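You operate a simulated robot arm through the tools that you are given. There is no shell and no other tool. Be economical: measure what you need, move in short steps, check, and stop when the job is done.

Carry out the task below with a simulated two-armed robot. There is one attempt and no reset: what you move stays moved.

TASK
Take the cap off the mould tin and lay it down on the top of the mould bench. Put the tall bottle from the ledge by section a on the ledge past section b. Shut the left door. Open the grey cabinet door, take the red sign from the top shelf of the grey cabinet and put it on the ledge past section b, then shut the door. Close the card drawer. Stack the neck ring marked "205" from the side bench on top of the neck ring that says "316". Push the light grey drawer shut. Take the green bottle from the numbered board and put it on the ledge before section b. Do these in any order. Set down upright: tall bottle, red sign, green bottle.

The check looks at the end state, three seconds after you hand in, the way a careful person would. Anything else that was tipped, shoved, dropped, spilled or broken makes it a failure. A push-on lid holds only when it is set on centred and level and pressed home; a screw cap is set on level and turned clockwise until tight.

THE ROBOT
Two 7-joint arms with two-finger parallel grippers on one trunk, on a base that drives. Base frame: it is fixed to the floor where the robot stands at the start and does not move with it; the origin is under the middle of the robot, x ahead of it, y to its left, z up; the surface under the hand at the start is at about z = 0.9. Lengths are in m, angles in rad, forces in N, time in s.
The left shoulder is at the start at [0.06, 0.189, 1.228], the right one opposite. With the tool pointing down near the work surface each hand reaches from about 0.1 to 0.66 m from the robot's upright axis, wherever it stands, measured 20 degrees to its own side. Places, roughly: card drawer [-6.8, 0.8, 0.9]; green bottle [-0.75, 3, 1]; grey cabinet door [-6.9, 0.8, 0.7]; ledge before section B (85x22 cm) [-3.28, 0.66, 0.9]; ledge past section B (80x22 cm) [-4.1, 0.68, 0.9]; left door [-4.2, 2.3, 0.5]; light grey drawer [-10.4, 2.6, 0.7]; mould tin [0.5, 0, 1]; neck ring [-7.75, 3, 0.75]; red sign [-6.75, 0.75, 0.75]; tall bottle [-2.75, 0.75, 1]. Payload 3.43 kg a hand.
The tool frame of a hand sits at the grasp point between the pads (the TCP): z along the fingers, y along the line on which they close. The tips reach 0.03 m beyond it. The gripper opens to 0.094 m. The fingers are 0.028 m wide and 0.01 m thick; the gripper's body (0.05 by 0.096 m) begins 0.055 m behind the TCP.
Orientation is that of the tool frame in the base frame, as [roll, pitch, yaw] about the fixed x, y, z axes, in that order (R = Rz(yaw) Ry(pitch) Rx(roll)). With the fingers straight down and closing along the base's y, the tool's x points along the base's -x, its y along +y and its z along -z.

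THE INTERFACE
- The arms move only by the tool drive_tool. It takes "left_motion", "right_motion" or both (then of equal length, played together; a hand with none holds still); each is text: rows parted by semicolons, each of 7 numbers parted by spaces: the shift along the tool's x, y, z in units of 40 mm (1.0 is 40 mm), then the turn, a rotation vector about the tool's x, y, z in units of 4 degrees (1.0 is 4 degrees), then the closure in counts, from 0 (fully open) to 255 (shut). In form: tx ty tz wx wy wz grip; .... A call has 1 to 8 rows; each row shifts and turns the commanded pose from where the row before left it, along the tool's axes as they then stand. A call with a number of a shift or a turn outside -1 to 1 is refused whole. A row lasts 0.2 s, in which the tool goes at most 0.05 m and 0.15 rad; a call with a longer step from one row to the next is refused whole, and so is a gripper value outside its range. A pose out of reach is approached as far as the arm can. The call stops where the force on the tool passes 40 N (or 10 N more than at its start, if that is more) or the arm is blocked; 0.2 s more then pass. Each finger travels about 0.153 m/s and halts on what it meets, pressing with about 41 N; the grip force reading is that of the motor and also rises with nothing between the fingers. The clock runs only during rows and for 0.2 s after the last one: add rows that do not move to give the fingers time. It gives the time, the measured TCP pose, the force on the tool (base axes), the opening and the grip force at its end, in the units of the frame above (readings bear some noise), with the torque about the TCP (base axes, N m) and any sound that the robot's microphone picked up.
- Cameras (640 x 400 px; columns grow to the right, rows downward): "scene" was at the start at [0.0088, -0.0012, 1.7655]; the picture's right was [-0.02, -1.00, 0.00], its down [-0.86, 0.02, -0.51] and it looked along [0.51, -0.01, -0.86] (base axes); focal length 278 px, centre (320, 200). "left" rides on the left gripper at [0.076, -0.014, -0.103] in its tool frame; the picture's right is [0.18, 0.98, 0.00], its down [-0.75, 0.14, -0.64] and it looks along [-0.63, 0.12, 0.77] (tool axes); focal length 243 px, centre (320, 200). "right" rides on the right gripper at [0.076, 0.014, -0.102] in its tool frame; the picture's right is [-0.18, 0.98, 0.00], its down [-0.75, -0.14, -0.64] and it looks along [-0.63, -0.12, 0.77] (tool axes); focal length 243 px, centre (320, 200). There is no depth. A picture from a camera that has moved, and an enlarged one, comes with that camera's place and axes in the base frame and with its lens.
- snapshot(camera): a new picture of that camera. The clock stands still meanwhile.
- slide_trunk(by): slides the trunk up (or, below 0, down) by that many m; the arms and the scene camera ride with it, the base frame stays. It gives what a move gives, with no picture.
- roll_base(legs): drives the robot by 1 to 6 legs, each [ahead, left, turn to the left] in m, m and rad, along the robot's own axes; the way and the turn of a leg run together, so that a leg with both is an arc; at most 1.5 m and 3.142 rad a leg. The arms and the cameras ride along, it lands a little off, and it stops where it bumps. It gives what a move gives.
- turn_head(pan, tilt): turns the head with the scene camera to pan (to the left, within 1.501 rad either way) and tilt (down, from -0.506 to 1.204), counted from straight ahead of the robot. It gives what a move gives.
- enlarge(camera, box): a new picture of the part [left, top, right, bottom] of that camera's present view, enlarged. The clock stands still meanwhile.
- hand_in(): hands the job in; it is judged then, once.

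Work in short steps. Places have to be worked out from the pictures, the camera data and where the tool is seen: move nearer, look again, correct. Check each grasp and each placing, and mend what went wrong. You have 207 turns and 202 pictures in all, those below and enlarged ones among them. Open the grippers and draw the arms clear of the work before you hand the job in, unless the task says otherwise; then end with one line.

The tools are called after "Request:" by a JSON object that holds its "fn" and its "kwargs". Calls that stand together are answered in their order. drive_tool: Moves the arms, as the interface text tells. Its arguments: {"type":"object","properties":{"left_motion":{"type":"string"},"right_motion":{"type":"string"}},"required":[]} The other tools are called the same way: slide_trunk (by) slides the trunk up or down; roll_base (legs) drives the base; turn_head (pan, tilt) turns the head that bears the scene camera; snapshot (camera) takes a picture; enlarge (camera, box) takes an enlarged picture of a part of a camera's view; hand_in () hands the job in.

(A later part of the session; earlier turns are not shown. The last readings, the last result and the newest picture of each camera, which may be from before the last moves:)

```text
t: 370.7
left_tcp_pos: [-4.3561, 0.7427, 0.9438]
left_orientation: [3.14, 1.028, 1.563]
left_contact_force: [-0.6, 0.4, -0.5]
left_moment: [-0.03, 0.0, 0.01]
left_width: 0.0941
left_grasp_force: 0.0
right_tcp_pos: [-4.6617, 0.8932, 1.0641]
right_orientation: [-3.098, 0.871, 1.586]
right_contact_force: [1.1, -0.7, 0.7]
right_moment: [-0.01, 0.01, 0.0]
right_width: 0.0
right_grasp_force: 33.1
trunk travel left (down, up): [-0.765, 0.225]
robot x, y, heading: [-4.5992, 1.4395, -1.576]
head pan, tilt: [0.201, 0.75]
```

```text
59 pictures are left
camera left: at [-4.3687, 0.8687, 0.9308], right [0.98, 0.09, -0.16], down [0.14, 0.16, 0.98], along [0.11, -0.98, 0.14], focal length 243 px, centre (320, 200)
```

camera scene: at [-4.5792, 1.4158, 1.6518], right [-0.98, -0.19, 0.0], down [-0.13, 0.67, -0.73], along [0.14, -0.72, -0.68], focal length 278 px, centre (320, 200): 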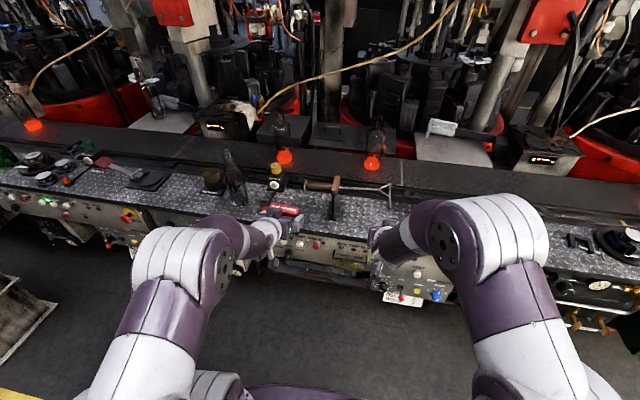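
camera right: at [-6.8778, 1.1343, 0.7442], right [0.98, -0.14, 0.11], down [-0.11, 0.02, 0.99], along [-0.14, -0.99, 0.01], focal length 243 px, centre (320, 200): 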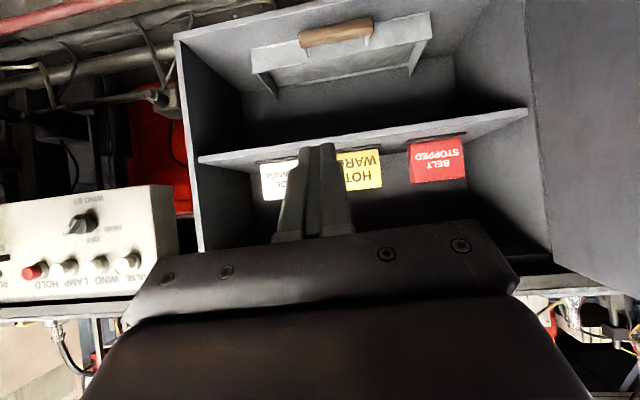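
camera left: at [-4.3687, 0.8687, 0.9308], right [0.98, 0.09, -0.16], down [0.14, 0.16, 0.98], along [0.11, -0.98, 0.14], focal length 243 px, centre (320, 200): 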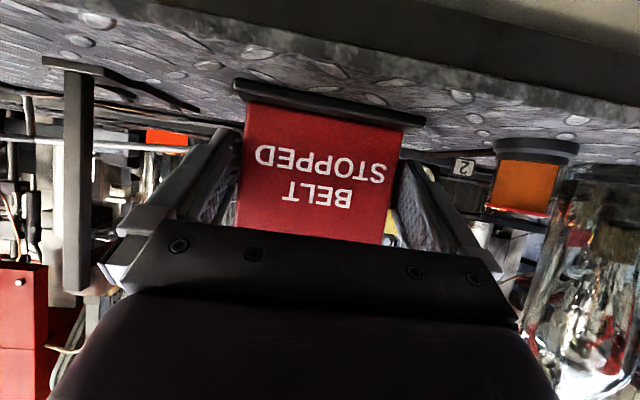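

Request:
{"fn": "drive_tool", "kwargs": {"left_motion": "0.1 0 -0.16 0 0 0 0; 0.2 0 -0.32 0 0 0 0; 0.39 0 -0.64 0 0 0 0; 0.39 0 -0.64 0 0 0 0; 0.39 0 -0.64 0 0 0 0; 0.3 0 -0.64 0 0 0 0"}}

Request:
{"fn": "snapshot", "kwargs": {"camera": "left"}}

Request:
{"fn": "enlarge", "kwargs": {"camera": "scene", "box": [180, 150, 420, 290]}}

```text
t: 372.1
left_tcp_pos: [-4.3436, 0.8165, 0.917]
left_orientation: [-3.134, 1.025, 1.565]
left_contact_force: [0.0, -0.5, 1.6]
left_moment: [0.16, 0.0, -0.01]
left_width: 0.0942
left_grasp_force: 0.0
left hand out of reach, approached as far as the arm can: row 3, 4, 5, 6
right_tcp_pos: [-4.6589, 0.8936, 1.0635]
right_orientation: [-3.097, 0.872, 1.588]
right_contact_force: [0.5, 0.0, -0.5]
right_moment: [0.0, 0.0, 0.03]
right_width: 0.0001
right_grasp_force: 32.7
trunk travel left (down, up): [-0.765, 0.225]
robot x, y, heading: [-4.5971, 1.4344, -1.577]
head pan, tilt: [0.201, 0.75]
```

```text
58 pictures are left
camera left: at [-4.3561, 0.9438, 0.9044], right [0.98, 0.09, -0.16], down [0.15, 0.16, 0.98], along [0.11, -0.98, 0.14], focal length 243 px, centre (320, 200)
```

left: 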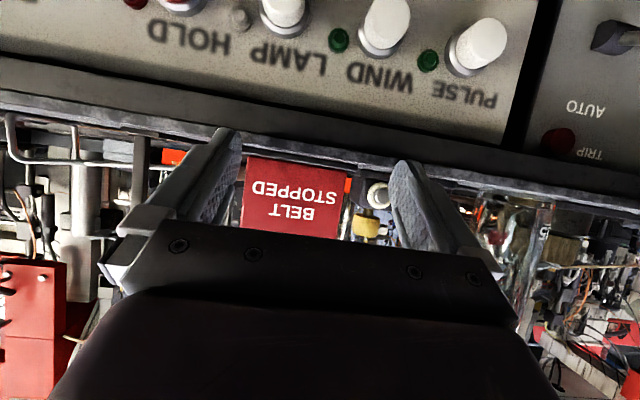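

```text
2.67 times, centred on (300, 220) of scene
camera zoom: at [-4.5776, 1.415, 1.6514], right [-0.98, -0.19, 0.0], down [-0.13, 0.67, -0.73], along [0.14, -0.72, -0.68], focal length 743 px, centre (373, 147)
```

zoom: 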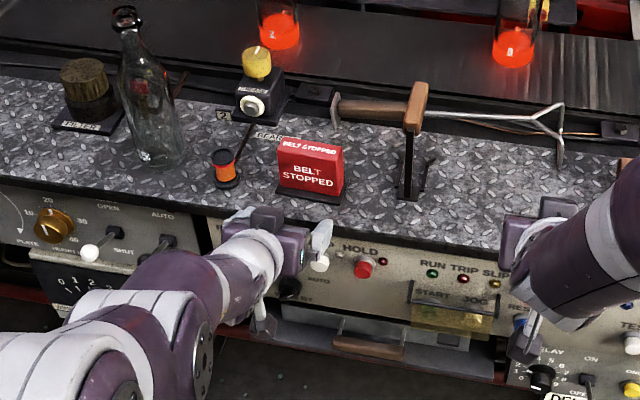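

The red sign stands upright on the ledge. I back the base straight away.

Request:
{"fn": "roll_base", "kwargs": {"legs": [[-0.4, 0, 0]]}}

Request:
{"fn": "enlarge", "kwargs": {"camera": "scene", "box": [140, 80, 440, 260]}}

```text
t: 374.6
left_tcp_pos: [-4.3443, 1.2061, 0.9197]
left_orientation: [-3.137, 1.03, 1.558]
left_contact_force: [0.1, -0.7, 0.7]
left_moment: [0.0, 0.02, -0.02]
left_width: 0.0941
left_grasp_force: 0.1
right_tcp_pos: [-4.6609, 1.2848, 1.0652]
right_orientation: [-3.101, 0.872, 1.581]
right_contact_force: [-0.1, -0.2, 0.1]
right_moment: [0.0, -0.04, 0.01]
right_width: 0.0002
right_grasp_force: 33.2
trunk travel left (down, up): [-0.765, 0.225]
robot x, y, heading: [-4.5902, 1.8271, -1.578]
head pan, tilt: [0.201, 0.75]
```

```text
2.13 times, centred on (290, 170) of scene
camera zoom: at [-4.576, 1.8069, 1.6518], right [-0.98, -0.19, 0.0], down [-0.13, 0.67, -0.73], along [0.14, -0.72, -0.68], focal length 594 px, centre (384, 264)
```

zoom: 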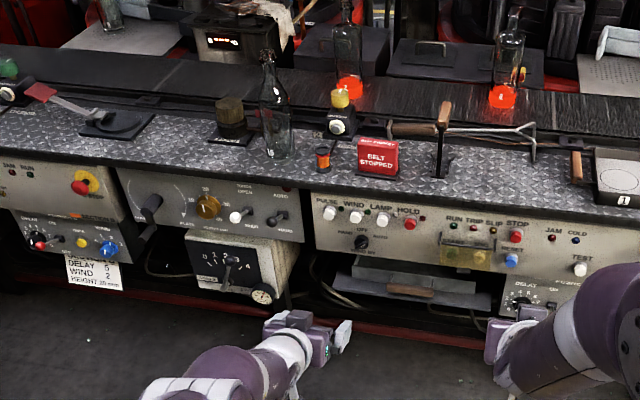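

All placed items stand well. Next the neck rings on the side bench near (-7.75, 3). I straighten both hands to point down, turn and drive there.

Request:
{"fn": "drive_tool", "kwargs": {"left_motion": "0 0 0 0 1 0 0; 0 0 0 0 1 0 0; 0 0 0 0 1 0 0; 0 0 0 0 1 0 0; 0 0 0 0 1 0 0; 0 0 0 0 1 0 0; 0 0 0 0 1 0 0; 0 0 0 0 1 0 0", "right_motion": "0 0 0 0 1 0 0; 0 0 0 0 1 0 0; 0 0 0 0 1 0 0; 0 0 0 0 1 0 0; 0 0 0 0 1 0 0; 0 0 0 0 1 0 0; 0 0 0 0 1 0 0; 0 0 0 0 1 0 0"}}

Request:
{"fn": "drive_tool", "kwargs": {"left_motion": "0 0 0 0 1 0 0; 0 0 0 0 1 0 0; 0 0 0 0 1 0 0; 0 0 0 0 1 0 0; 0 0 0 0 1 0 0; 0 0 0 0 1 0 0; 0 0 0 0 0.75 0 0; 0 0 0 0 0 0 0", "right_motion": "0 0 0 0 1 0 0; 0 0 0 0 1 0 0; 0 0 0 0 1 0 0; 0 0 0 0 1 0 0; 0 0 0 0 0.5 0 0; 0 0 0 0 0 0 0; 0 0 0 0 0 0 0; 0 0 0 0 0 0 0"}}

Request:
{"fn": "slide_trunk", "kwargs": {"by": 0.2}}

Request:
{"fn": "roll_base", "kwargs": {"legs": [[0, 0, -1.571], [1.45, 0.1, 0], [1.4, 0, 0]]}}

Request:
{"fn": "turn_head", "kwargs": {"pan": -1.0, "tilt": 0.5}}

Request:
{"fn": "snapshot", "kwargs": {"camera": "scene"}}

```text
t: 376.4
left_tcp_pos: [-4.3468, 1.1998, 0.9204]
left_orientation: [-3.127, 0.552, 1.555]
left_contact_force: [0.1, 0.0, 1.0]
left_moment: [0.01, -0.03, 0.01]
left_width: 0.0937
left_grasp_force: 0.1
left hand out of reach, approached as far as the arm can: row 8
right_tcp_pos: [-4.6626, 1.284, 1.0642]
right_orientation: [-3.085, 0.423, 1.553]
right_contact_force: [-0.6, -0.1, -0.1]
right_moment: [0.0, 0.0, -0.01]
right_width: 0.0938
right_grasp_force: 0.0
right hand out of reach, approached as far as the arm can: row 5, 7
trunk travel left (down, up): [-0.765, 0.225]
robot x, y, heading: [-4.5934, 1.8264, -1.581]
head pan, tilt: [0.201, 0.75]
```

```text
t: 378.1
left_tcp_pos: [-4.3559, 1.1927, 0.924]
left_orientation: [-3.086, 0.229, 1.534]
left_contact_force: [0.1, 0.3, 0.5]
left_moment: [0.01, 0.02, 0.03]
left_width: 0.0942
left_grasp_force: 0.1
left hand out of reach, approached as far as the arm can: row 2, 4
right_tcp_pos: [-4.6622, 1.3048, 1.0444]
right_orientation: [-3.047, 0.215, 1.541]
right_contact_force: [-0.1, 0.4, -0.2]
right_moment: [0.0, 0.01, 0.0]
right_width: 0.0942
right_grasp_force: 0.0
right hand out of reach, approached as far as the arm can: row 2, 3, 4, 5
trunk travel left (down, up): [-0.765, 0.225]
robot x, y, heading: [-4.5943, 1.8294, -1.583]
head pan, tilt: [0.201, 0.75]
```

```text
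t: 380.3
left_tcp_pos: [-4.3548, 1.1922, 1.1253]
left_orientation: [-3.087, 0.23, 1.533]
left_contact_force: [0.2, 0.5, -0.2]
left_moment: [0.0, 0.02, 0.01]
left_width: 0.094
left_grasp_force: 0.1
right_tcp_pos: [-4.6615, 1.3046, 1.2445]
right_orientation: [-3.047, 0.215, 1.54]
right_contact_force: [0.6, -0.1, -0.1]
right_moment: [-0.01, -0.03, 0.0]
right_width: 0.094
right_grasp_force: 0.0
trunk travel left (down, up): [-0.965, 0.025]
robot x, y, heading: [-4.5941, 1.8241, -1.581]
head pan, tilt: [0.201, 0.75]
```

```text
t: 397.9
left_tcp_pos: [-8.0657, 1.5196, 1.126]
left_orientation: [-3.084, 0.227, -0.038]
left_contact_force: [-0.5, 0.1, 0.6]
left_moment: [-0.04, -0.04, 0.0]
left_width: 0.0939
left_grasp_force: 0.0
right_tcp_pos: [-7.9535, 1.8268, 1.244]
right_orientation: [-3.046, 0.215, -0.031]
right_contact_force: [0.7, -0.1, 0.5]
right_moment: [0.02, -0.01, -0.05]
right_width: 0.0942
right_grasp_force: 0.0
trunk travel left (down, up): [-0.965, 0.025]
robot x, y, heading: [-7.4303, 1.7573, 3.126]
head pan, tilt: [0.201, 0.75]
```

```text
t: 399.3
left_tcp_pos: [-8.0665, 1.5198, 1.1252]
left_orientation: [-3.087, 0.229, -0.039]
left_contact_force: [0.0, -0.9, -0.8]
left_moment: [0.01, 0.0, -0.01]
left_width: 0.094
left_grasp_force: 0.1
right_tcp_pos: [-7.9526, 1.8273, 1.2451]
right_orientation: [-3.045, 0.215, -0.032]
right_contact_force: [0.7, -0.2, -0.4]
right_moment: [-0.01, -0.02, -0.01]
right_width: 0.0939
right_grasp_force: 0.0
trunk travel left (down, up): [-0.965, 0.025]
robot x, y, heading: [-7.4306, 1.758, 3.126]
head pan, tilt: [-1.0, 0.499]
```

```text
55 pictures are left
camera scene: at [-7.4181, 1.8334, 1.8738], right [0.85, 0.53, 0.0], down [0.25, -0.41, -0.88], along [-0.47, 0.74, -0.48], focal length 278 px, centre (320, 200)
```

scene: 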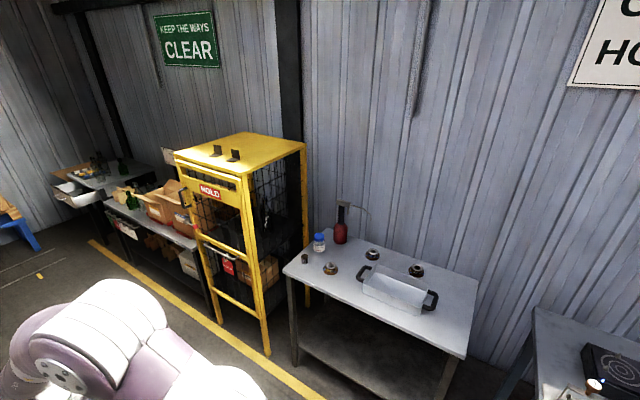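

I see the side bench with several rings; I turn right to face it and enlarge.

Request:
{"fn": "roll_base", "kwargs": {"legs": [[0, 0, -1.555]]}}

Request:
{"fn": "turn_head", "kwargs": {"pan": 0, "tilt": 0.7}}

Request:
{"fn": "snapshot", "kwargs": {"camera": "scene"}}

Request:
{"fn": "enlarge", "kwargs": {"camera": "scene", "box": [210, 150, 410, 275]}}

```text
t: 403.4
left_tcp_pos: [-7.6799, 2.3882, 1.1256]
left_orientation: [-3.087, 0.229, -1.591]
left_contact_force: [-0.4, 0.1, 0.9]
left_moment: [-0.04, 0.0, 0.01]
left_width: 0.0937
left_grasp_force: 0.1
right_tcp_pos: [-7.3694, 2.28, 1.2444]
right_orientation: [-3.046, 0.215, -1.585]
right_contact_force: [0.5, 0.1, 1.0]
right_moment: [0.01, 0.01, -0.01]
right_width: 0.0941
right_grasp_force: 0.1
trunk travel left (down, up): [-0.965, 0.025]
robot x, y, heading: [-7.4266, 1.7562, 1.574]
head pan, tilt: [-1.0, 0.499]
```

```text
t: 404.7
left_tcp_pos: [-7.6785, 2.3878, 1.1256]
left_orientation: [-3.085, 0.229, -1.591]
left_contact_force: [-0.5, 0.1, -0.5]
left_moment: [0.02, -0.02, 0.0]
left_width: 0.0937
left_grasp_force: 0.1
right_tcp_pos: [-7.3691, 2.2809, 1.2442]
right_orientation: [-3.044, 0.214, -1.584]
right_contact_force: [0.0, 0.5, -0.3]
right_moment: [0.04, -0.02, 0.0]
right_width: 0.094
right_grasp_force: 0.1
trunk travel left (down, up): [-0.965, 0.025]
robot x, y, heading: [-7.4282, 1.7556, 1.578]
head pan, tilt: [0.0, 0.7]
```

```text
54 pictures are left
camera scene: at [-7.4295, 1.7823, 1.8561], right [1.0, 0.0, 0.0], down [0.0, -0.64, -0.76], along [0.0, 0.76, -0.64], focal length 278 px, centre (320, 200)
```

scene: 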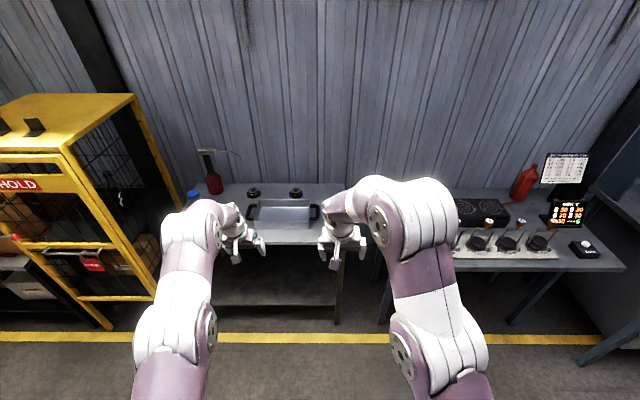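

```text
3.20 times, centred on (310, 212) of scene
camera zoom: at [-7.4295, 1.7823, 1.8561], right [1.0, 0.0, 0.0], down [0.0, -0.64, -0.76], along [0.0, 0.76, -0.64], focal length 891 px, centre (352, 160)
```

zoom: 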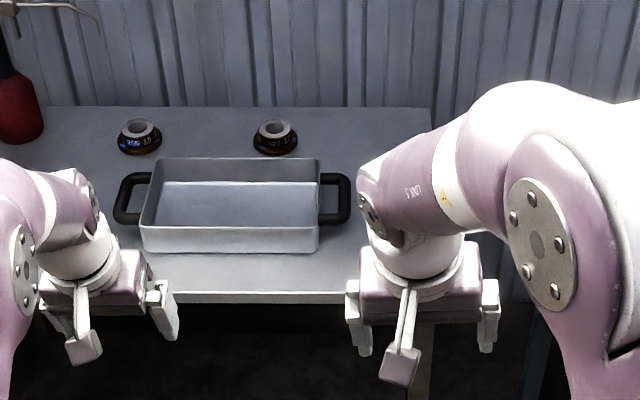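

I strafe left 0.3 m so the third ring comes into view.

Request:
{"fn": "roll_base", "kwargs": {"legs": [[0.0, 0.3, 0]]}}

Request:
{"fn": "enlarge", "kwargs": {"camera": "scene", "box": [220, 150, 440, 290]}}

```text
t: 406.7
left_tcp_pos: [-7.9773, 2.3852, 1.1265]
left_orientation: [-3.089, 0.23, -1.586]
left_contact_force: [0.5, -0.6, -0.3]
left_moment: [0.0, 0.01, 0.01]
left_width: 0.0942
left_grasp_force: 0.1
right_tcp_pos: [-7.6678, 2.2779, 1.2447]
right_orientation: [-3.047, 0.214, -1.58]
right_contact_force: [-0.4, 0.0, -0.3]
right_moment: [-0.02, 0.02, 0.01]
right_width: 0.0941
right_grasp_force: 0.0
trunk travel left (down, up): [-0.965, 0.025]
robot x, y, heading: [-7.7282, 1.7547, 1.581]
head pan, tilt: [0.0, 0.7]
```

```text
2.86 times, centred on (330, 220) of scene
camera zoom: at [-7.7235, 1.7798, 1.8561], right [1.0, 0.01, 0.0], down [0.01, -0.64, -0.76], along [-0.01, 0.76, -0.64], focal length 796 px, centre (291, 143)
```

zoom: 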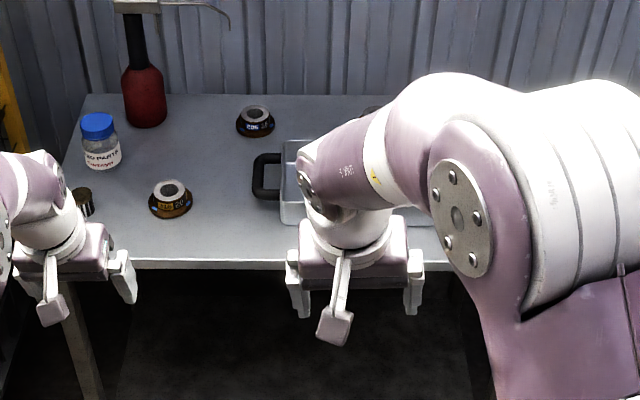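

Request:
{"fn": "enlarge", "kwargs": {"camera": "scene", "box": [265, 180, 325, 230]}}

Request:
{"fn": "turn_head", "kwargs": {"pan": -0.35, "tilt": 0.7}}

Request:
{"fn": "snapshot", "kwargs": {"camera": "scene"}}

```text
8.00 times, centred on (295, 205) of scene
camera zoom: at [-7.7235, 1.7798, 1.8561], right [1.0, 0.01, 0.0], down [0.01, -0.64, -0.76], along [-0.01, 0.76, -0.64], focal length 2228 px, centre (520, 160)
```

zoom: 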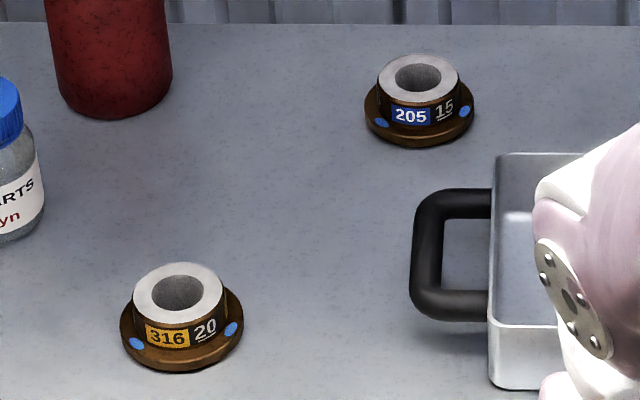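

```text
t: 407.6
left_tcp_pos: [-7.9812, 2.3839, 1.1259]
left_orientation: [-3.087, 0.23, -1.584]
left_contact_force: [0.0, -0.5, 0.3]
left_moment: [-0.01, -0.01, 0.02]
left_width: 0.094
left_grasp_force: 0.0
right_tcp_pos: [-7.6714, 2.2788, 1.2434]
right_orientation: [-3.045, 0.214, -1.577]
right_contact_force: [0.1, 0.6, 0.5]
right_moment: [-0.02, -0.01, 0.01]
right_width: 0.0941
right_grasp_force: 0.0
trunk travel left (down, up): [-0.965, 0.025]
robot x, y, heading: [-7.7262, 1.7534, 1.582]
head pan, tilt: [-0.351, 0.7]
```

```text
50 pictures are left
camera scene: at [-7.6983, 1.775, 1.8561], right [0.94, -0.33, 0.0], down [-0.21, -0.61, -0.77], along [0.25, 0.72, -0.64], focal length 278 px, centre (320, 200)
```

scene: 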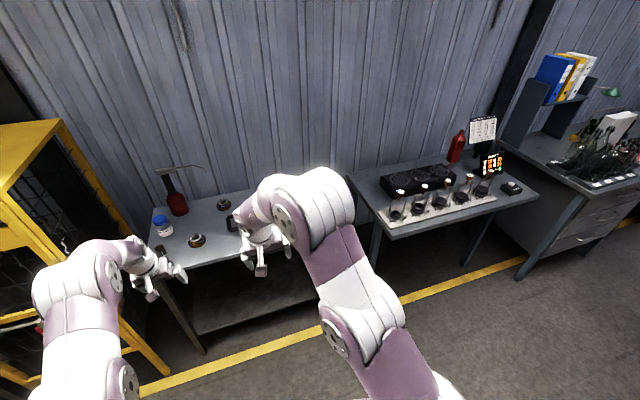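

Rings "205" (back) and "316" (front) are identified. I retract and straighten both hands, then approach the bench with the left hand over the rings.

Request:
{"fn": "drive_tool", "kwargs": {"left_motion": "0.9 0 -0.2 0 0 0 0; 0.9 0 -0.2 0 0 0 0; 0.9 0 -0.2 0 0 0 0; 0.9 0 -0.2 0 0 0 0; 0 0 0 0 1 0 0; 0 0 0 0 1 0 0; 0 0 0 0 1 0 0; 0 0 0 0 0.3 0 0", "right_motion": "0.9 0 0 0 0 0 0; 0.9 0 0 0 0 0 0; 0.9 0 0 0 0 0 0; 0.9 0 0 0 0 0 0; 0 0 0 0 1 0 0; 0 0 0 0 1 0 0; 0 0 0 0 1 0 0; 0 0 0 0 0 0 0"}}

Request:
{"fn": "roll_base", "kwargs": {"legs": [[0.45, -0.12, 0]]}}

Request:
{"fn": "snapshot", "kwargs": {"camera": "left"}}

```text
t: 409.4
left_tcp_pos: [-7.9845, 2.2371, 1.1231]
left_orientation: [-3.088, -0.001, -1.595]
left_contact_force: [-0.6, -0.2, -0.6]
left_moment: [0.02, -0.03, -0.03]
left_width: 0.094
left_grasp_force: 0.1
right_tcp_pos: [-7.6695, 2.1374, 1.213]
right_orientation: [-3.046, 0.077, -1.591]
right_contact_force: [0.7, 1.3, 0.5]
right_moment: [0.03, -0.01, 0.01]
right_width: 0.0941
right_grasp_force: 0.1
right hand out of reach, approached as far as the arm can: row 7
trunk travel left (down, up): [-0.965, 0.025]
robot x, y, heading: [-7.7254, 1.7545, 1.583]
head pan, tilt: [-0.351, 0.7]
```

```text
t: 412.1
left_tcp_pos: [-7.8642, 2.6826, 1.1236]
left_orientation: [-3.088, 0.0, -1.601]
left_contact_force: [-0.2, -0.2, -0.5]
left_moment: [0.02, -0.02, -0.03]
left_width: 0.094
left_grasp_force: 0.0
right_tcp_pos: [-7.5514, 2.5811, 1.2147]
right_orientation: [-3.046, 0.077, -1.596]
right_contact_force: [0.3, -0.4, -0.7]
right_moment: [0.0, 0.01, 0.04]
right_width: 0.0939
right_grasp_force: 0.1
trunk travel left (down, up): [-0.965, 0.025]
robot x, y, heading: [-7.6085, 2.1981, 1.577]
head pan, tilt: [-0.351, 0.7]
```

```text
49 pictures are left
camera left: at [-7.8593, 2.6055, 1.2263], right [-0.99, -0.15, -0.05], down [-0.15, 0.76, 0.63], along [-0.06, 0.63, -0.77], focal length 243 px, centre (320, 200)
```

left: 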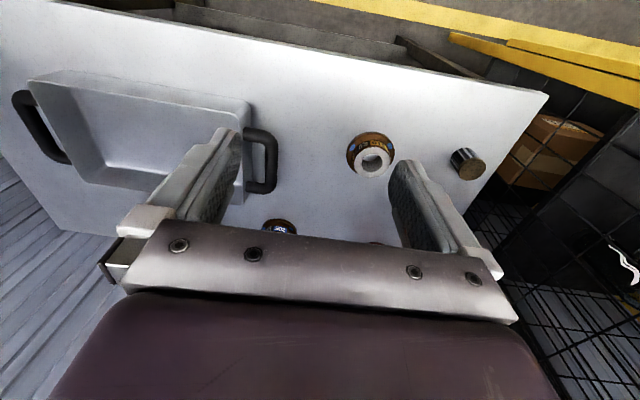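

Ring 316 is at ≈(-7.95, 2.775), ring 205 at ≈(-7.817, 2.957). I drive 0.15 m closer, level the left hand, and move it above 205.

Request:
{"fn": "roll_base", "kwargs": {"legs": [[0.14, 0, 0]]}}

Request:
{"fn": "drive_tool", "kwargs": {"left_motion": "0 0 0 -0.77 0 0 0; -0.8 -0.4 0.3 0 0 0 0; -0.8 -0.4 0.3 0 0 0 0; -0.8 -0.4 0.3 0 0 0 0; 0 0 0.3 0 0 0 0; 0 0 0 0 0 0 0"}}

Request:
{"fn": "snapshot", "kwargs": {"camera": "left"}}

```text
t: 413.5
left_tcp_pos: [-7.8651, 2.823, 1.1253]
left_orientation: [-3.088, -0.001, -1.605]
left_contact_force: [-0.4, 0.0, 0.4]
left_moment: [-0.02, 0.01, 0.0]
left_width: 0.0938
left_grasp_force: 0.0
right_tcp_pos: [-7.5522, 2.72, 1.2137]
right_orientation: [-3.047, 0.077, -1.595]
right_contact_force: [-0.1, 0.1, 1.0]
right_moment: [0.05, 0.01, 0.0]
right_width: 0.094
right_grasp_force: 0.1
trunk travel left (down, up): [-0.965, 0.025]
robot x, y, heading: [-7.6107, 2.34, 1.579]
head pan, tilt: [-0.351, 0.7]
```

```text
t: 414.9
left_tcp_pos: [-7.8129, 2.9196, 1.0755]
left_orientation: [-3.141, -0.003, -1.604]
left_contact_force: [0.1, 0.5, -0.4]
left_moment: [0.04, 0.03, -0.03]
left_width: 0.0942
left_grasp_force: 0.0
right_tcp_pos: [-7.5519, 2.7234, 1.214]
right_orientation: [-3.046, 0.076, -1.596]
right_contact_force: [-0.3, 0.3, 1.0]
right_moment: [0.01, -0.01, -0.04]
right_width: 0.0942
right_grasp_force: 0.1
trunk travel left (down, up): [-0.965, 0.025]
robot x, y, heading: [-7.6126, 2.3404, 1.577]
head pan, tilt: [-0.351, 0.7]
```

```text
48 pictures are left
camera left: at [-7.801, 2.842, 1.1774], right [-0.99, -0.15, 0.0], down [-0.12, 0.76, 0.64], along [-0.1, 0.63, -0.77], focal length 243 px, centre (320, 200)
```

left: 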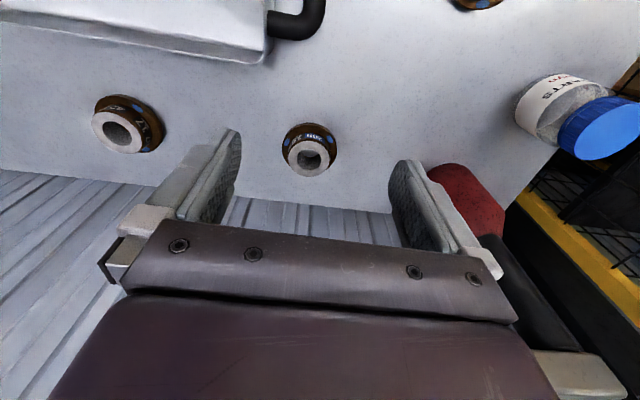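

Ring 205's top is at (-7.811, 2.989, 0.914). I creep the base 30 mm forward and put the hand over it.

Request:
{"fn": "roll_base", "kwargs": {"legs": [[0.03, 0, 0]]}}

Request:
{"fn": "drive_tool", "kwargs": {"left_motion": "-0.5 0 0.5 0 0 0 40; -0.45 0 0.5 0 0 0 40; 0 0 0.3 0 0 0 40; 0 0 0 0 0 0 40"}}

Request:
{"fn": "snapshot", "kwargs": {"camera": "left"}}

```text
t: 415.7
left_tcp_pos: [-7.8146, 2.9429, 1.0791]
left_orientation: [3.141, 0.004, -1.605]
left_contact_force: [0.1, -1.7, 0.7]
left_moment: [0.05, -0.01, -0.01]
left_width: 0.0938
left_grasp_force: 0.1
right_tcp_pos: [-7.5507, 2.7456, 1.2158]
right_orientation: [-3.049, 0.082, -1.596]
right_contact_force: [-0.2, -0.5, 0.0]
right_moment: [0.07, -0.01, -0.01]
right_width: 0.0941
right_grasp_force: 0.1
trunk travel left (down, up): [-0.965, 0.025]
robot x, y, heading: [-7.6146, 2.3676, 1.578]
head pan, tilt: [-0.351, 0.7]
```

```text
t: 416.7
left_tcp_pos: [-7.8114, 2.9866, 1.0242]
left_orientation: [-3.141, -0.003, -1.604]
left_contact_force: [-0.7, -0.5, -0.1]
left_moment: [-0.01, 0.03, 0.02]
left_width: 0.0793
left_grasp_force: 0.0
right_tcp_pos: [-7.5517, 2.7532, 1.2127]
right_orientation: [-3.048, 0.075, -1.597]
right_contact_force: [-0.4, -0.2, 0.6]
right_moment: [-0.05, 0.02, -0.01]
right_width: 0.0938
right_grasp_force: 0.1
trunk travel left (down, up): [-0.965, 0.025]
robot x, y, heading: [-7.6143, 2.3707, 1.576]
head pan, tilt: [-0.351, 0.7]
```

```text
47 pictures are left
camera left: at [-7.7991, 2.9101, 1.1255], right [-0.99, -0.15, 0.0], down [-0.12, 0.76, 0.64], along [-0.1, 0.63, -0.77], focal length 243 px, centre (320, 200)
```

left: 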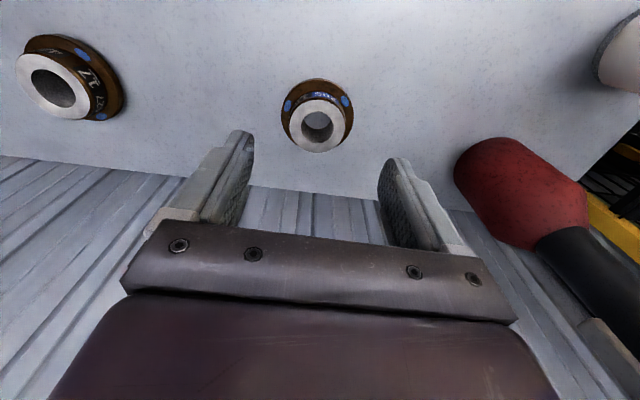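

The ring is ~13 mm farther. I correct and descend most of the way, then look.

Request:
{"fn": "drive_tool", "kwargs": {"left_motion": "-0.33 0 0.3 0 0 0 40; 0 0 0.6 0 0 0 40; 0 0 0.6 0 0 0 40; 0 0 0.4 0 0 0 40; 0 0 0 0 0 0 40"}}

Request:
{"fn": "snapshot", "kwargs": {"camera": "left"}}

```text
t: 417.9
left_tcp_pos: [-7.8112, 2.9773, 0.9718]
left_orientation: [-3.141, -0.001, -1.603]
left_contact_force: [0.0, -0.2, -0.1]
left_moment: [-0.02, 0.01, 0.0]
left_width: 0.0789
left_grasp_force: 0.0
left hand out of reach, approached as far as the arm can: row 1, 2, 3
right_tcp_pos: [-7.5509, 2.7532, 1.2137]
right_orientation: [-3.048, 0.076, -1.597]
right_contact_force: [-0.1, 0.3, -0.4]
right_moment: [-0.03, 0.0, 0.01]
right_width: 0.0941
right_grasp_force: 0.0
trunk travel left (down, up): [-0.965, 0.025]
robot x, y, heading: [-7.6099, 2.3663, 1.577]
head pan, tilt: [-0.351, 0.7]
```

```text
46 pictures are left
camera left: at [-7.7991, 2.901, 1.0736], right [-0.99, -0.15, 0.0], down [-0.12, 0.76, 0.64], along [-0.1, 0.63, -0.77], focal length 243 px, centre (320, 200)
```

left: 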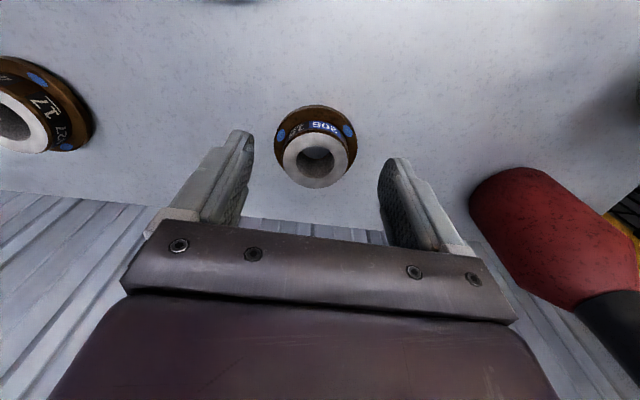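

The arm is at reach with the trunk this high. I raise the hand 0.17 m, lower the trunk 0.17 m, for a better reach.

Request:
{"fn": "drive_tool", "kwargs": {"left_motion": "0.3 0 -0.85 0 0 0 40; 0 0 -0.85 0 0 0 40; 0 0 -0.85 0 0 0 40; 0 0 -0.85 0 0 0 40; 0 0 -0.85 0 0 0 40; 0 0 0 0 0 0 40"}}

Request:
{"fn": "slide_trunk", "kwargs": {"by": -0.17}}

Request:
{"fn": "drive_tool", "kwargs": {"left_motion": "0 0 0 0 0 0 40; 0 0 0 0 0 0 40"}}

Request:
{"fn": "snapshot", "kwargs": {"camera": "left"}}

```text
t: 419.3
left_tcp_pos: [-7.8115, 2.9696, 1.1402]
left_orientation: [-3.141, -0.002, -1.603]
left_contact_force: [-0.3, -0.5, 0.5]
left_moment: [0.02, 0.03, -0.01]
left_width: 0.079
left_grasp_force: 0.0
right_tcp_pos: [-7.5513, 2.7525, 1.2136]
right_orientation: [-3.048, 0.075, -1.596]
right_contact_force: [-0.2, 0.6, -0.5]
right_moment: [0.04, -0.02, -0.03]
right_width: 0.0939
right_grasp_force: 0.1
trunk travel left (down, up): [-0.965, 0.025]
robot x, y, heading: [-7.6133, 2.37, 1.575]
head pan, tilt: [-0.351, 0.7]
```

```text
t: 421.2
left_tcp_pos: [-7.8108, 2.9697, 0.9712]
left_orientation: [-3.141, -0.001, -1.603]
left_contact_force: [-0.3, -0.2, 0.4]
left_moment: [-0.02, 0.0, 0.02]
left_width: 0.0793
left_grasp_force: 0.1
right_tcp_pos: [-7.5509, 2.7527, 1.0429]
right_orientation: [-3.048, 0.076, -1.598]
right_contact_force: [-0.5, 0.6, -0.5]
right_moment: [0.01, 0.01, 0.01]
right_width: 0.0939
right_grasp_force: 0.1
trunk travel left (down, up): [-0.795, 0.195]
robot x, y, heading: [-7.6129, 2.3701, 1.574]
head pan, tilt: [-0.351, 0.7]
```

```text
t: 421.8
left_tcp_pos: [-7.8119, 2.9689, 0.9718]
left_orientation: [3.14, -0.001, -1.603]
left_contact_force: [0.4, 0.0, 0.3]
left_moment: [0.0, -0.01, 0.04]
left_width: 0.0791
left_grasp_force: 0.0
right_tcp_pos: [-7.552, 2.7527, 1.0427]
right_orientation: [-3.047, 0.075, -1.598]
right_contact_force: [0.8, -0.2, -0.4]
right_moment: [0.03, 0.03, -0.05]
right_width: 0.0941
right_grasp_force: 0.1
trunk travel left (down, up): [-0.795, 0.195]
robot x, y, heading: [-7.6133, 2.3702, 1.573]
head pan, tilt: [-0.351, 0.7]
```

```text
45 pictures are left
camera left: at [-7.7998, 2.892, 1.0724], right [-0.99, -0.15, 0.0], down [-0.12, 0.76, 0.64], along [-0.1, 0.63, -0.77], focal length 243 px, centre (320, 200)
```

left: 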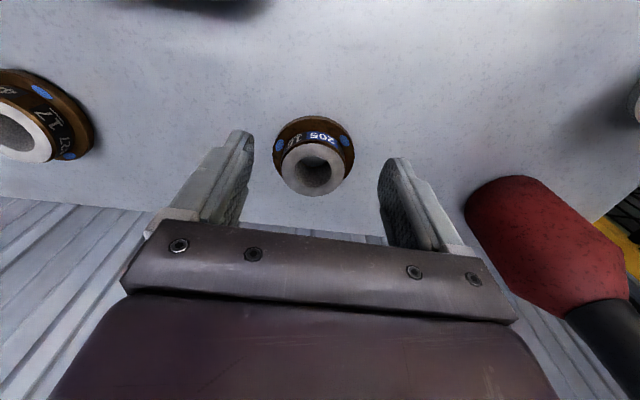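

Ring top is at (-7.812, 3.000). I move 31 mm forward and down to just above, then look.

Request:
{"fn": "drive_tool", "kwargs": {"left_motion": "-0.4 0 0.3 0 0 0 40; -0.38 0 0.3 0 0 0 40; 0 0 0.2 0 0 0 40; 0 0 0 0 0 0 40"}}

Request:
{"fn": "snapshot", "kwargs": {"camera": "left"}}

```text
t: 422.8
left_tcp_pos: [-7.8105, 2.9857, 0.9438]
left_orientation: [3.141, -0.003, -1.605]
left_contact_force: [0.1, 0.1, 0.2]
left_moment: [0.0, -0.01, 0.01]
left_width: 0.0793
left_grasp_force: 0.0
left hand out of reach, approached as far as the arm can: row 2
right_tcp_pos: [-7.5502, 2.7534, 1.0441]
right_orientation: [-3.047, 0.075, -1.596]
right_contact_force: [-0.1, -0.1, 0.6]
right_moment: [0.04, 0.0, 0.02]
right_width: 0.0938
right_grasp_force: 0.1
trunk travel left (down, up): [-0.795, 0.195]
robot x, y, heading: [-7.6082, 2.368, 1.579]
head pan, tilt: [-0.351, 0.7]
```

```text
44 pictures are left
camera left: at [-7.7991, 2.9084, 1.045], right [-0.99, -0.15, 0.0], down [-0.12, 0.76, 0.64], along [-0.1, 0.63, -0.77], focal length 243 px, centre (320, 200)
```

left: 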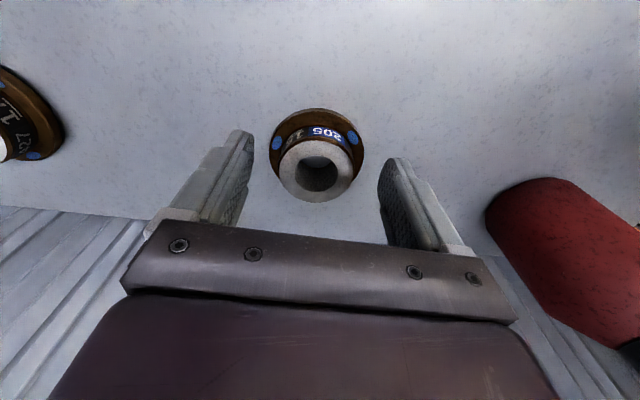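

Still 14 mm short; I creep the base forward 15 mm more and check.

Request:
{"fn": "roll_base", "kwargs": {"legs": [[0.015, 0, 0]]}}

Request:
{"fn": "drive_tool", "kwargs": {"left_motion": "0 0 0.3 0 0 0 40; 0 0 0.3 0 0 0 40; 0 0 0 0 0 0 40"}}

Request:
{"fn": "snapshot", "kwargs": {"camera": "left"}}

```text
t: 423.6
left_tcp_pos: [-7.8099, 2.9982, 0.9441]
left_orientation: [-3.141, 0.003, -1.603]
left_contact_force: [-0.1, -0.1, 0.2]
left_moment: [0.02, 0.01, 0.02]
left_width: 0.0795
left_grasp_force: 0.1
right_tcp_pos: [-7.5522, 2.7656, 1.0446]
right_orientation: [-3.049, 0.078, -1.598]
right_contact_force: [0.6, -0.8, 0.7]
right_moment: [0.04, -0.01, 0.0]
right_width: 0.0938
right_grasp_force: 0.1
trunk travel left (down, up): [-0.795, 0.195]
robot x, y, heading: [-7.6119, 2.3855, 1.581]
head pan, tilt: [-0.351, 0.7]
```

```text
t: 424.4
left_tcp_pos: [-7.8114, 2.9995, 0.9206]
left_orientation: [3.14, -0.002, -1.604]
left_contact_force: [-0.4, 0.4, 0.1]
left_moment: [-0.03, 0.0, -0.02]
left_width: 0.0791
left_grasp_force: 0.0
right_tcp_pos: [-7.5525, 2.767, 1.0436]
right_orientation: [-3.047, 0.075, -1.596]
right_contact_force: [-0.5, -0.4, -0.2]
right_moment: [0.02, 0.04, -0.02]
right_width: 0.0938
right_grasp_force: 0.0
trunk travel left (down, up): [-0.795, 0.195]
robot x, y, heading: [-7.6124, 2.3866, 1.577]
head pan, tilt: [-0.351, 0.7]
```

```text
43 pictures are left
camera left: at [-7.7994, 2.923, 1.0214], right [-0.99, -0.15, 0.0], down [-0.12, 0.76, 0.64], along [-0.1, 0.63, -0.77], focal length 243 px, centre (320, 200)
```

left: 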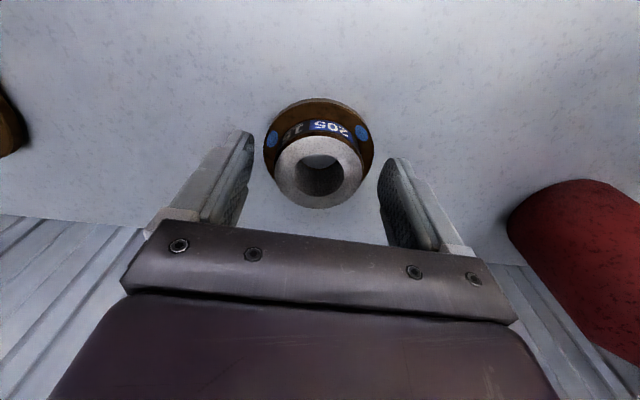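

Ring centred; top at 0.905, opening fits. I go 8 mm lower (tips just above the flange) and close, then lift.

Request:
{"fn": "drive_tool", "kwargs": {"left_motion": "0 0 0.2 0 0 0 40; 0 0 0 0 0 0 80; 0 0 0 0 0 0 150; 0 0 0 0 0 0 255; 0 0 0 0 0 0 255"}}

Request:
{"fn": "drive_tool", "kwargs": {"left_motion": "0 0 -0.4 0 0 0 255; 0 0 -0.7 0 0 0 255; 0 0 -0.7 0 0 0 255; 0 0 -0.5 0 0 0 255; 0 0 0 0 0 0 255"}}

Request:
{"fn": "snapshot", "kwargs": {"camera": "left"}}

```text
t: 425.6
left_tcp_pos: [-7.8106, 3.0005, 0.9129]
left_orientation: [-3.141, -0.002, -1.605]
left_contact_force: [-0.2, 1.6, 0.5]
left_moment: [0.12, 0.09, 0.02]
left_width: 0.0571
left_grasp_force: 41.1
right_tcp_pos: [-7.5519, 2.767, 1.044]
right_orientation: [-3.048, 0.075, -1.597]
right_contact_force: [0.4, 0.1, 0.4]
right_moment: [0.04, 0.02, -0.02]
right_width: 0.094
right_grasp_force: 0.1
trunk travel left (down, up): [-0.795, 0.195]
robot x, y, heading: [-7.611, 2.3814, 1.575]
head pan, tilt: [-0.351, 0.7]
```

```text
t: 426.8
left_tcp_pos: [-7.811, 2.9873, 0.9996]
left_orientation: [-3.139, -0.003, -1.603]
left_contact_force: [0.8, -0.5, -4.3]
left_moment: [-0.06, -0.03, -0.04]
left_width: 0.0567
left_grasp_force: 40.3
left hand out of reach, approached as far as the arm can: row 3, 4
right_tcp_pos: [-7.5516, 2.7681, 1.043]
right_orientation: [-3.047, 0.073, -1.597]
right_contact_force: [-0.8, -0.6, -0.1]
right_moment: [0.0, 0.02, 0.02]
right_width: 0.094
right_grasp_force: 0.0
trunk travel left (down, up): [-0.795, 0.195]
robot x, y, heading: [-7.6145, 2.3889, 1.577]
head pan, tilt: [-0.351, 0.7]
```

```text
42 pictures are left
camera left: at [-7.7994, 2.9104, 1.1016], right [-0.99, -0.15, 0.0], down [-0.12, 0.76, 0.64], along [-0.1, 0.63, -0.77], focal length 243 px, centre (320, 200)
```

left: 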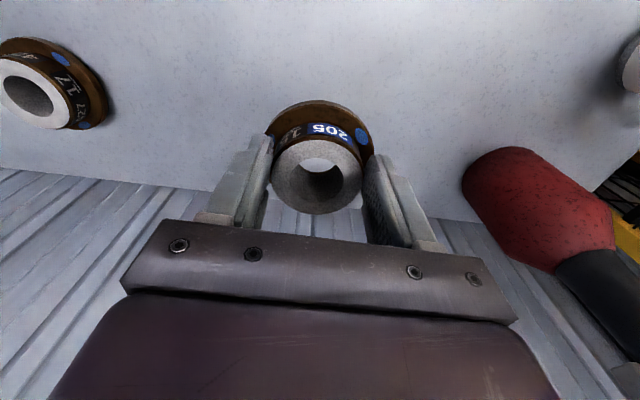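

Ring 205 is held. I move toward 316, stopping 0.1 m to its side to measure it.

Request:
{"fn": "drive_tool", "kwargs": {"left_motion": "0.9 0.1 0 0 0 0 255; 0.9 0.1 0 0 0 0 255; 0.9 0.1 0 0 0 0 255; 0.9 0.1 0 0 0 0 255; 0.9 0.1 0 0 0 0 255; 0.8 0.2 0 0 0 0 255; 0 0 0 0 0 0 255"}}

Request:
{"fn": "snapshot", "kwargs": {"camera": "left"}}

```text
t: 428.4
left_tcp_pos: [-7.8419, 2.7761, 0.9985]
left_orientation: [3.141, -0.002, -1.602]
left_contact_force: [-0.5, 0.0, -6.2]
left_moment: [-0.05, -0.01, 0.01]
left_width: 0.0569
left_grasp_force: 41.1
right_tcp_pos: [-7.5519, 2.7678, 1.0426]
right_orientation: [-3.047, 0.076, -1.598]
right_contact_force: [-0.6, -0.6, 0.1]
right_moment: [0.0, 0.0, 0.02]
right_width: 0.0942
right_grasp_force: 0.0
trunk travel left (down, up): [-0.795, 0.195]
robot x, y, heading: [-7.6086, 2.3833, 1.581]
head pan, tilt: [-0.351, 0.7]
```

```text
41 pictures are left
camera left: at [-7.8315, 2.6986, 1.1005], right [-0.99, -0.15, 0.0], down [-0.12, 0.76, 0.64], along [-0.1, 0.63, -0.77], focal length 243 px, centre (320, 200)
```

left: 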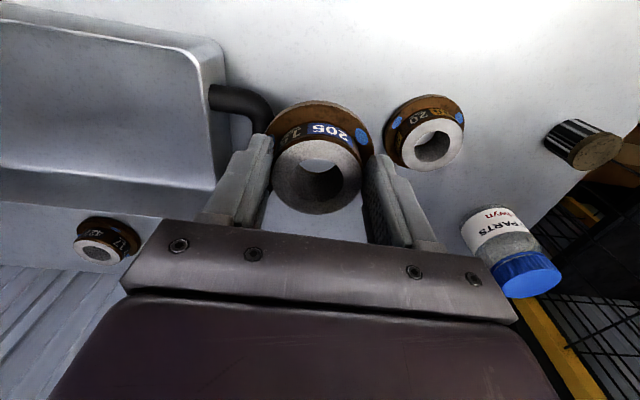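

316's top centre measures (-7.946, 2.781). I move exactly above it.

Request:
{"fn": "drive_tool", "kwargs": {"left_motion": "0 0.87 0 0 0 0 255; 0 0.87 0 0 0 0 255; 0 0.87 0 0 0 0 255; 0 0 0 0 0 0 255; 0 0 0 0 0 0 255"}}

Request:
{"fn": "snapshot", "kwargs": {"camera": "left"}}

Request:
{"fn": "turn_head", "kwargs": {"pan": 0.45, "tilt": 0.95}}

Request:
{"fn": "snapshot", "kwargs": {"camera": "scene"}}

```text
t: 429.6
left_tcp_pos: [-7.9491, 2.7769, 1.0007]
left_orientation: [-3.141, -0.001, -1.604]
left_contact_force: [0.3, 0.0, -6.0]
left_moment: [-0.06, 0.03, -0.01]
left_width: 0.0569
left_grasp_force: 40.8
right_tcp_pos: [-7.5517, 2.7676, 1.0423]
right_orientation: [-3.047, 0.074, -1.597]
right_contact_force: [0.7, 0.5, 0.5]
right_moment: [0.0, 0.0, -0.01]
right_width: 0.094
right_grasp_force: 0.1
trunk travel left (down, up): [-0.795, 0.195]
robot x, y, heading: [-7.6128, 2.3815, 1.578]
head pan, tilt: [-0.351, 0.7]
```

```text
40 pictures are left
camera left: at [-7.9376, 2.7009, 1.1025], right [-0.99, -0.15, 0.0], down [-0.12, 0.76, 0.64], along [-0.1, 0.63, -0.77], focal length 243 px, centre (320, 200)
```

left: 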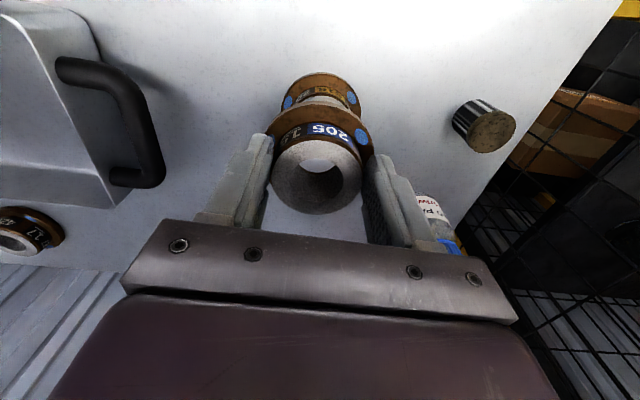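

```text
t: 430.7
left_tcp_pos: [-7.9489, 2.7778, 1.0009]
left_orientation: [3.142, -0.002, -1.604]
left_contact_force: [0.5, 0.2, -5.7]
left_moment: [-0.04, 0.0, 0.0]
left_width: 0.0571
left_grasp_force: 40.9
right_tcp_pos: [-7.5511, 2.7673, 1.0421]
right_orientation: [-3.046, 0.075, -1.598]
right_contact_force: [-0.5, -1.0, -0.6]
right_moment: [-0.02, 0.0, 0.01]
right_width: 0.0939
right_grasp_force: 0.1
trunk travel left (down, up): [-0.795, 0.195]
robot x, y, heading: [-7.6149, 2.3847, 1.577]
head pan, tilt: [0.45, 0.949]
```

```text
39 pictures are left
camera scene: at [-7.6426, 2.3908, 1.6663], right [0.9, 0.44, 0.0], down [0.36, -0.73, -0.58], along [-0.26, 0.52, -0.81], focal length 278 px, centre (320, 200)
```

scene: 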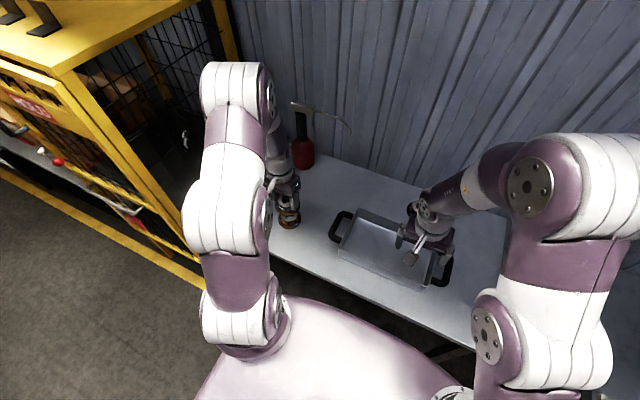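

Alignment looks right in the hand view; I check from the scene camera too.

Request:
{"fn": "enlarge", "kwargs": {"camera": "scene", "box": [255, 170, 325, 240]}}

```text
5.71 times, centred on (290, 205) of scene
camera zoom: at [-7.6426, 2.3908, 1.6663], right [0.9, 0.44, 0.0], down [0.36, -0.73, -0.58], along [-0.26, 0.52, -0.81], focal length 1591 px, centre (491, 171)
```

zoom: 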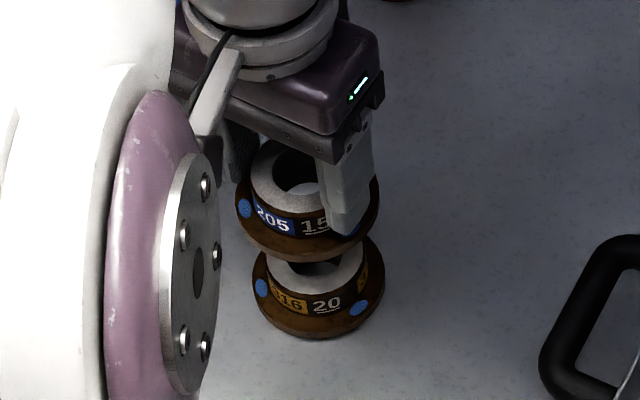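

Both views agree within a few mm; I shift 4 mm to +y and lower gently onto 316.

Request:
{"fn": "drive_tool", "kwargs": {"left_motion": "-0.1 0 0.25 0 0 0 255; 0 0 0.35 0 0 0 255; 0 0 0.1 0 0 0 255; 0 0 0.06 0 0 0 255; 0 0 0.06 0 0 0 255; 0 0 0.06 0 0 0 255; 0 0 0.06 0 0 0 255; 0 0 0.06 0 0 0 255"}}

Request:
{"fn": "snapshot", "kwargs": {"camera": "left"}}

```text
t: 432.5
left_tcp_pos: [-7.9503, 2.7818, 0.959]
left_orientation: [3.141, -0.001, -1.602]
left_contact_force: [1.1, -0.7, -5.1]
left_moment: [-0.08, 0.01, 0.01]
left_width: 0.0572
left_grasp_force: 41.1
right_tcp_pos: [-7.5514, 2.7667, 1.0436]
right_orientation: [-3.048, 0.075, -1.597]
right_contact_force: [-0.2, -0.9, 0.0]
right_moment: [0.0, 0.03, -0.01]
right_width: 0.094
right_grasp_force: 0.1
trunk travel left (down, up): [-0.795, 0.195]
robot x, y, heading: [-7.6144, 2.3857, 1.581]
head pan, tilt: [0.45, 0.949]
```

```text
37 pictures are left
camera left: at [-7.9384, 2.7049, 1.0608], right [-0.99, -0.15, 0.0], down [-0.12, 0.76, 0.64], along [-0.1, 0.63, -0.77], focal length 243 px, centre (320, 200)
```

left: 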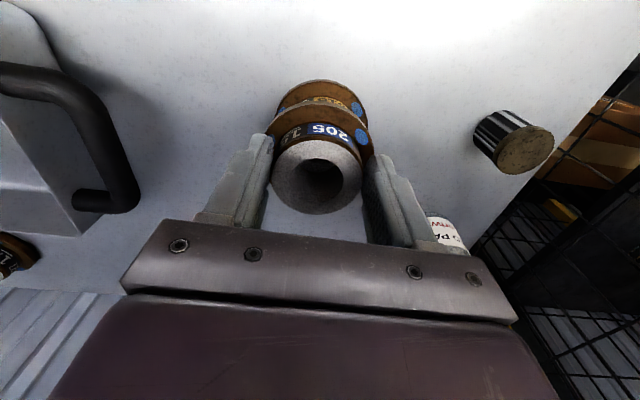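

Aligned (same column). I continue lowering in small steps until contact.

Request:
{"fn": "drive_tool", "kwargs": {"left_motion": "0 0 0.05 0 0 0 255; 0 0 0.05 0 0 0 255; 0 0 0.05 0 0 0 255; 0 0 0.05 0 0 0 255; 0 0 0.05 0 0 0 255; 0 0 0.05 0 0 0 255; 0 0 0.05 0 0 0 255; 0 0 0.05 0 0 0 255"}}

Request:
{"fn": "enlarge", "kwargs": {"camera": "scene", "box": [255, 170, 325, 240]}}

```text
t: 434.3
left_tcp_pos: [-7.9509, 2.7827, 0.9467]
left_orientation: [3.137, 0.007, -1.604]
left_contact_force: [-5.1, -0.5, 29.0]
left_moment: [-0.47, 0.14, 0.13]
left_width: 0.0569
left_grasp_force: 40.7
right_tcp_pos: [-7.5512, 2.7659, 1.0443]
right_orientation: [-3.049, 0.076, -1.597]
right_contact_force: [0.3, -0.1, -0.6]
right_moment: [0.03, 0.03, 0.01]
right_width: 0.094
right_grasp_force: 0.0
trunk travel left (down, up): [-0.795, 0.195]
robot x, y, heading: [-7.6129, 2.3877, 1.579]
head pan, tilt: [0.45, 0.949]
```

```text
5.71 times, centred on (290, 205) of scene
camera zoom: at [-7.6406, 2.3871, 1.6669], right [0.9, 0.44, 0.0], down [0.36, -0.73, -0.58], along [-0.26, 0.52, -0.81], focal length 1591 px, centre (491, 171)
```

zoom: 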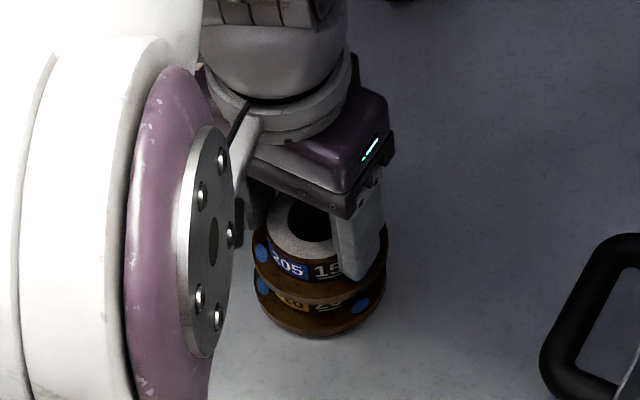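

The ring rests on 316. I ease off, open and rise.

Request:
{"fn": "drive_tool", "kwargs": {"left_motion": "0 0 -0.04 0 0 0 255; 0 0 0 0 0 0 130; 0 0 0 0 0 0 60; 0 0 0 0 0 0 40; 0 0 -0.3 0 0 0 40; 0 0 -0.7 0 0 0 40; 0 0 -0.7 0 0 0 40; 0 0 0 0 0 0 40"}}

Request:
{"fn": "snapshot", "kwargs": {"camera": "left"}}

Request:
{"fn": "enlarge", "kwargs": {"camera": "scene", "box": [255, 170, 325, 240]}}

```text
t: 436.1
left_tcp_pos: [-7.9484, 2.7812, 1.012]
left_orientation: [3.14, -0.002, -1.604]
left_contact_force: [0.3, -0.8, -0.8]
left_moment: [0.0, -0.01, 0.03]
left_width: 0.0791
left_grasp_force: 0.0
right_tcp_pos: [-7.553, 2.7675, 1.0428]
right_orientation: [-3.046, 0.077, -1.597]
right_contact_force: [-0.3, 0.2, 0.5]
right_moment: [0.01, 0.0, 0.03]
right_width: 0.094
right_grasp_force: 0.1
trunk travel left (down, up): [-0.795, 0.195]
robot x, y, heading: [-7.611, 2.3843, 1.578]
head pan, tilt: [0.45, 0.949]
```

```text
35 pictures are left
camera left: at [-7.9374, 2.7056, 1.1138], right [-0.99, -0.15, 0.0], down [-0.12, 0.76, 0.64], along [-0.1, 0.63, -0.77], focal length 243 px, centre (320, 200)
```

left: 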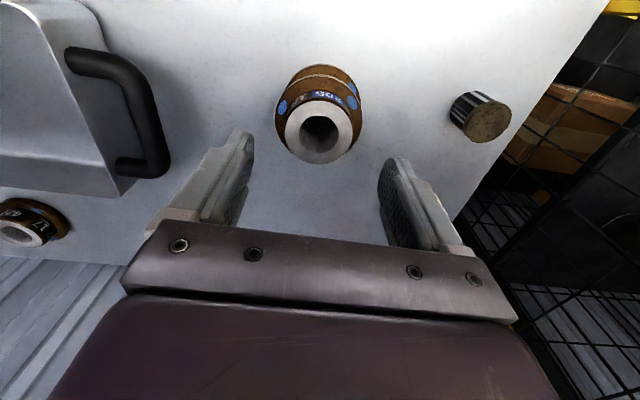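

```text
5.71 times, centred on (290, 205) of scene
camera zoom: at [-7.6425, 2.3908, 1.6663], right [0.9, 0.44, 0.0], down [0.36, -0.73, -0.58], along [-0.26, 0.52, -0.81], focal length 1591 px, centre (491, 171)
```

zoom: 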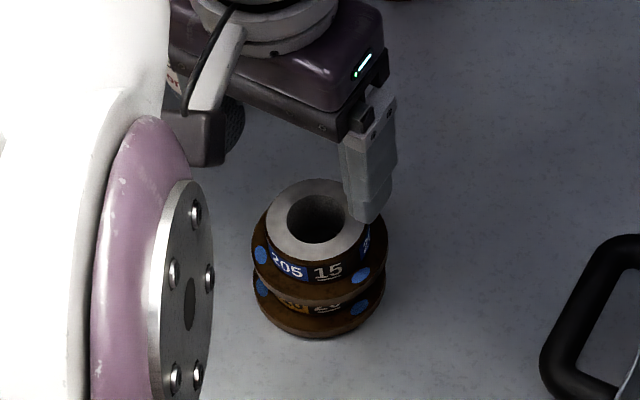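

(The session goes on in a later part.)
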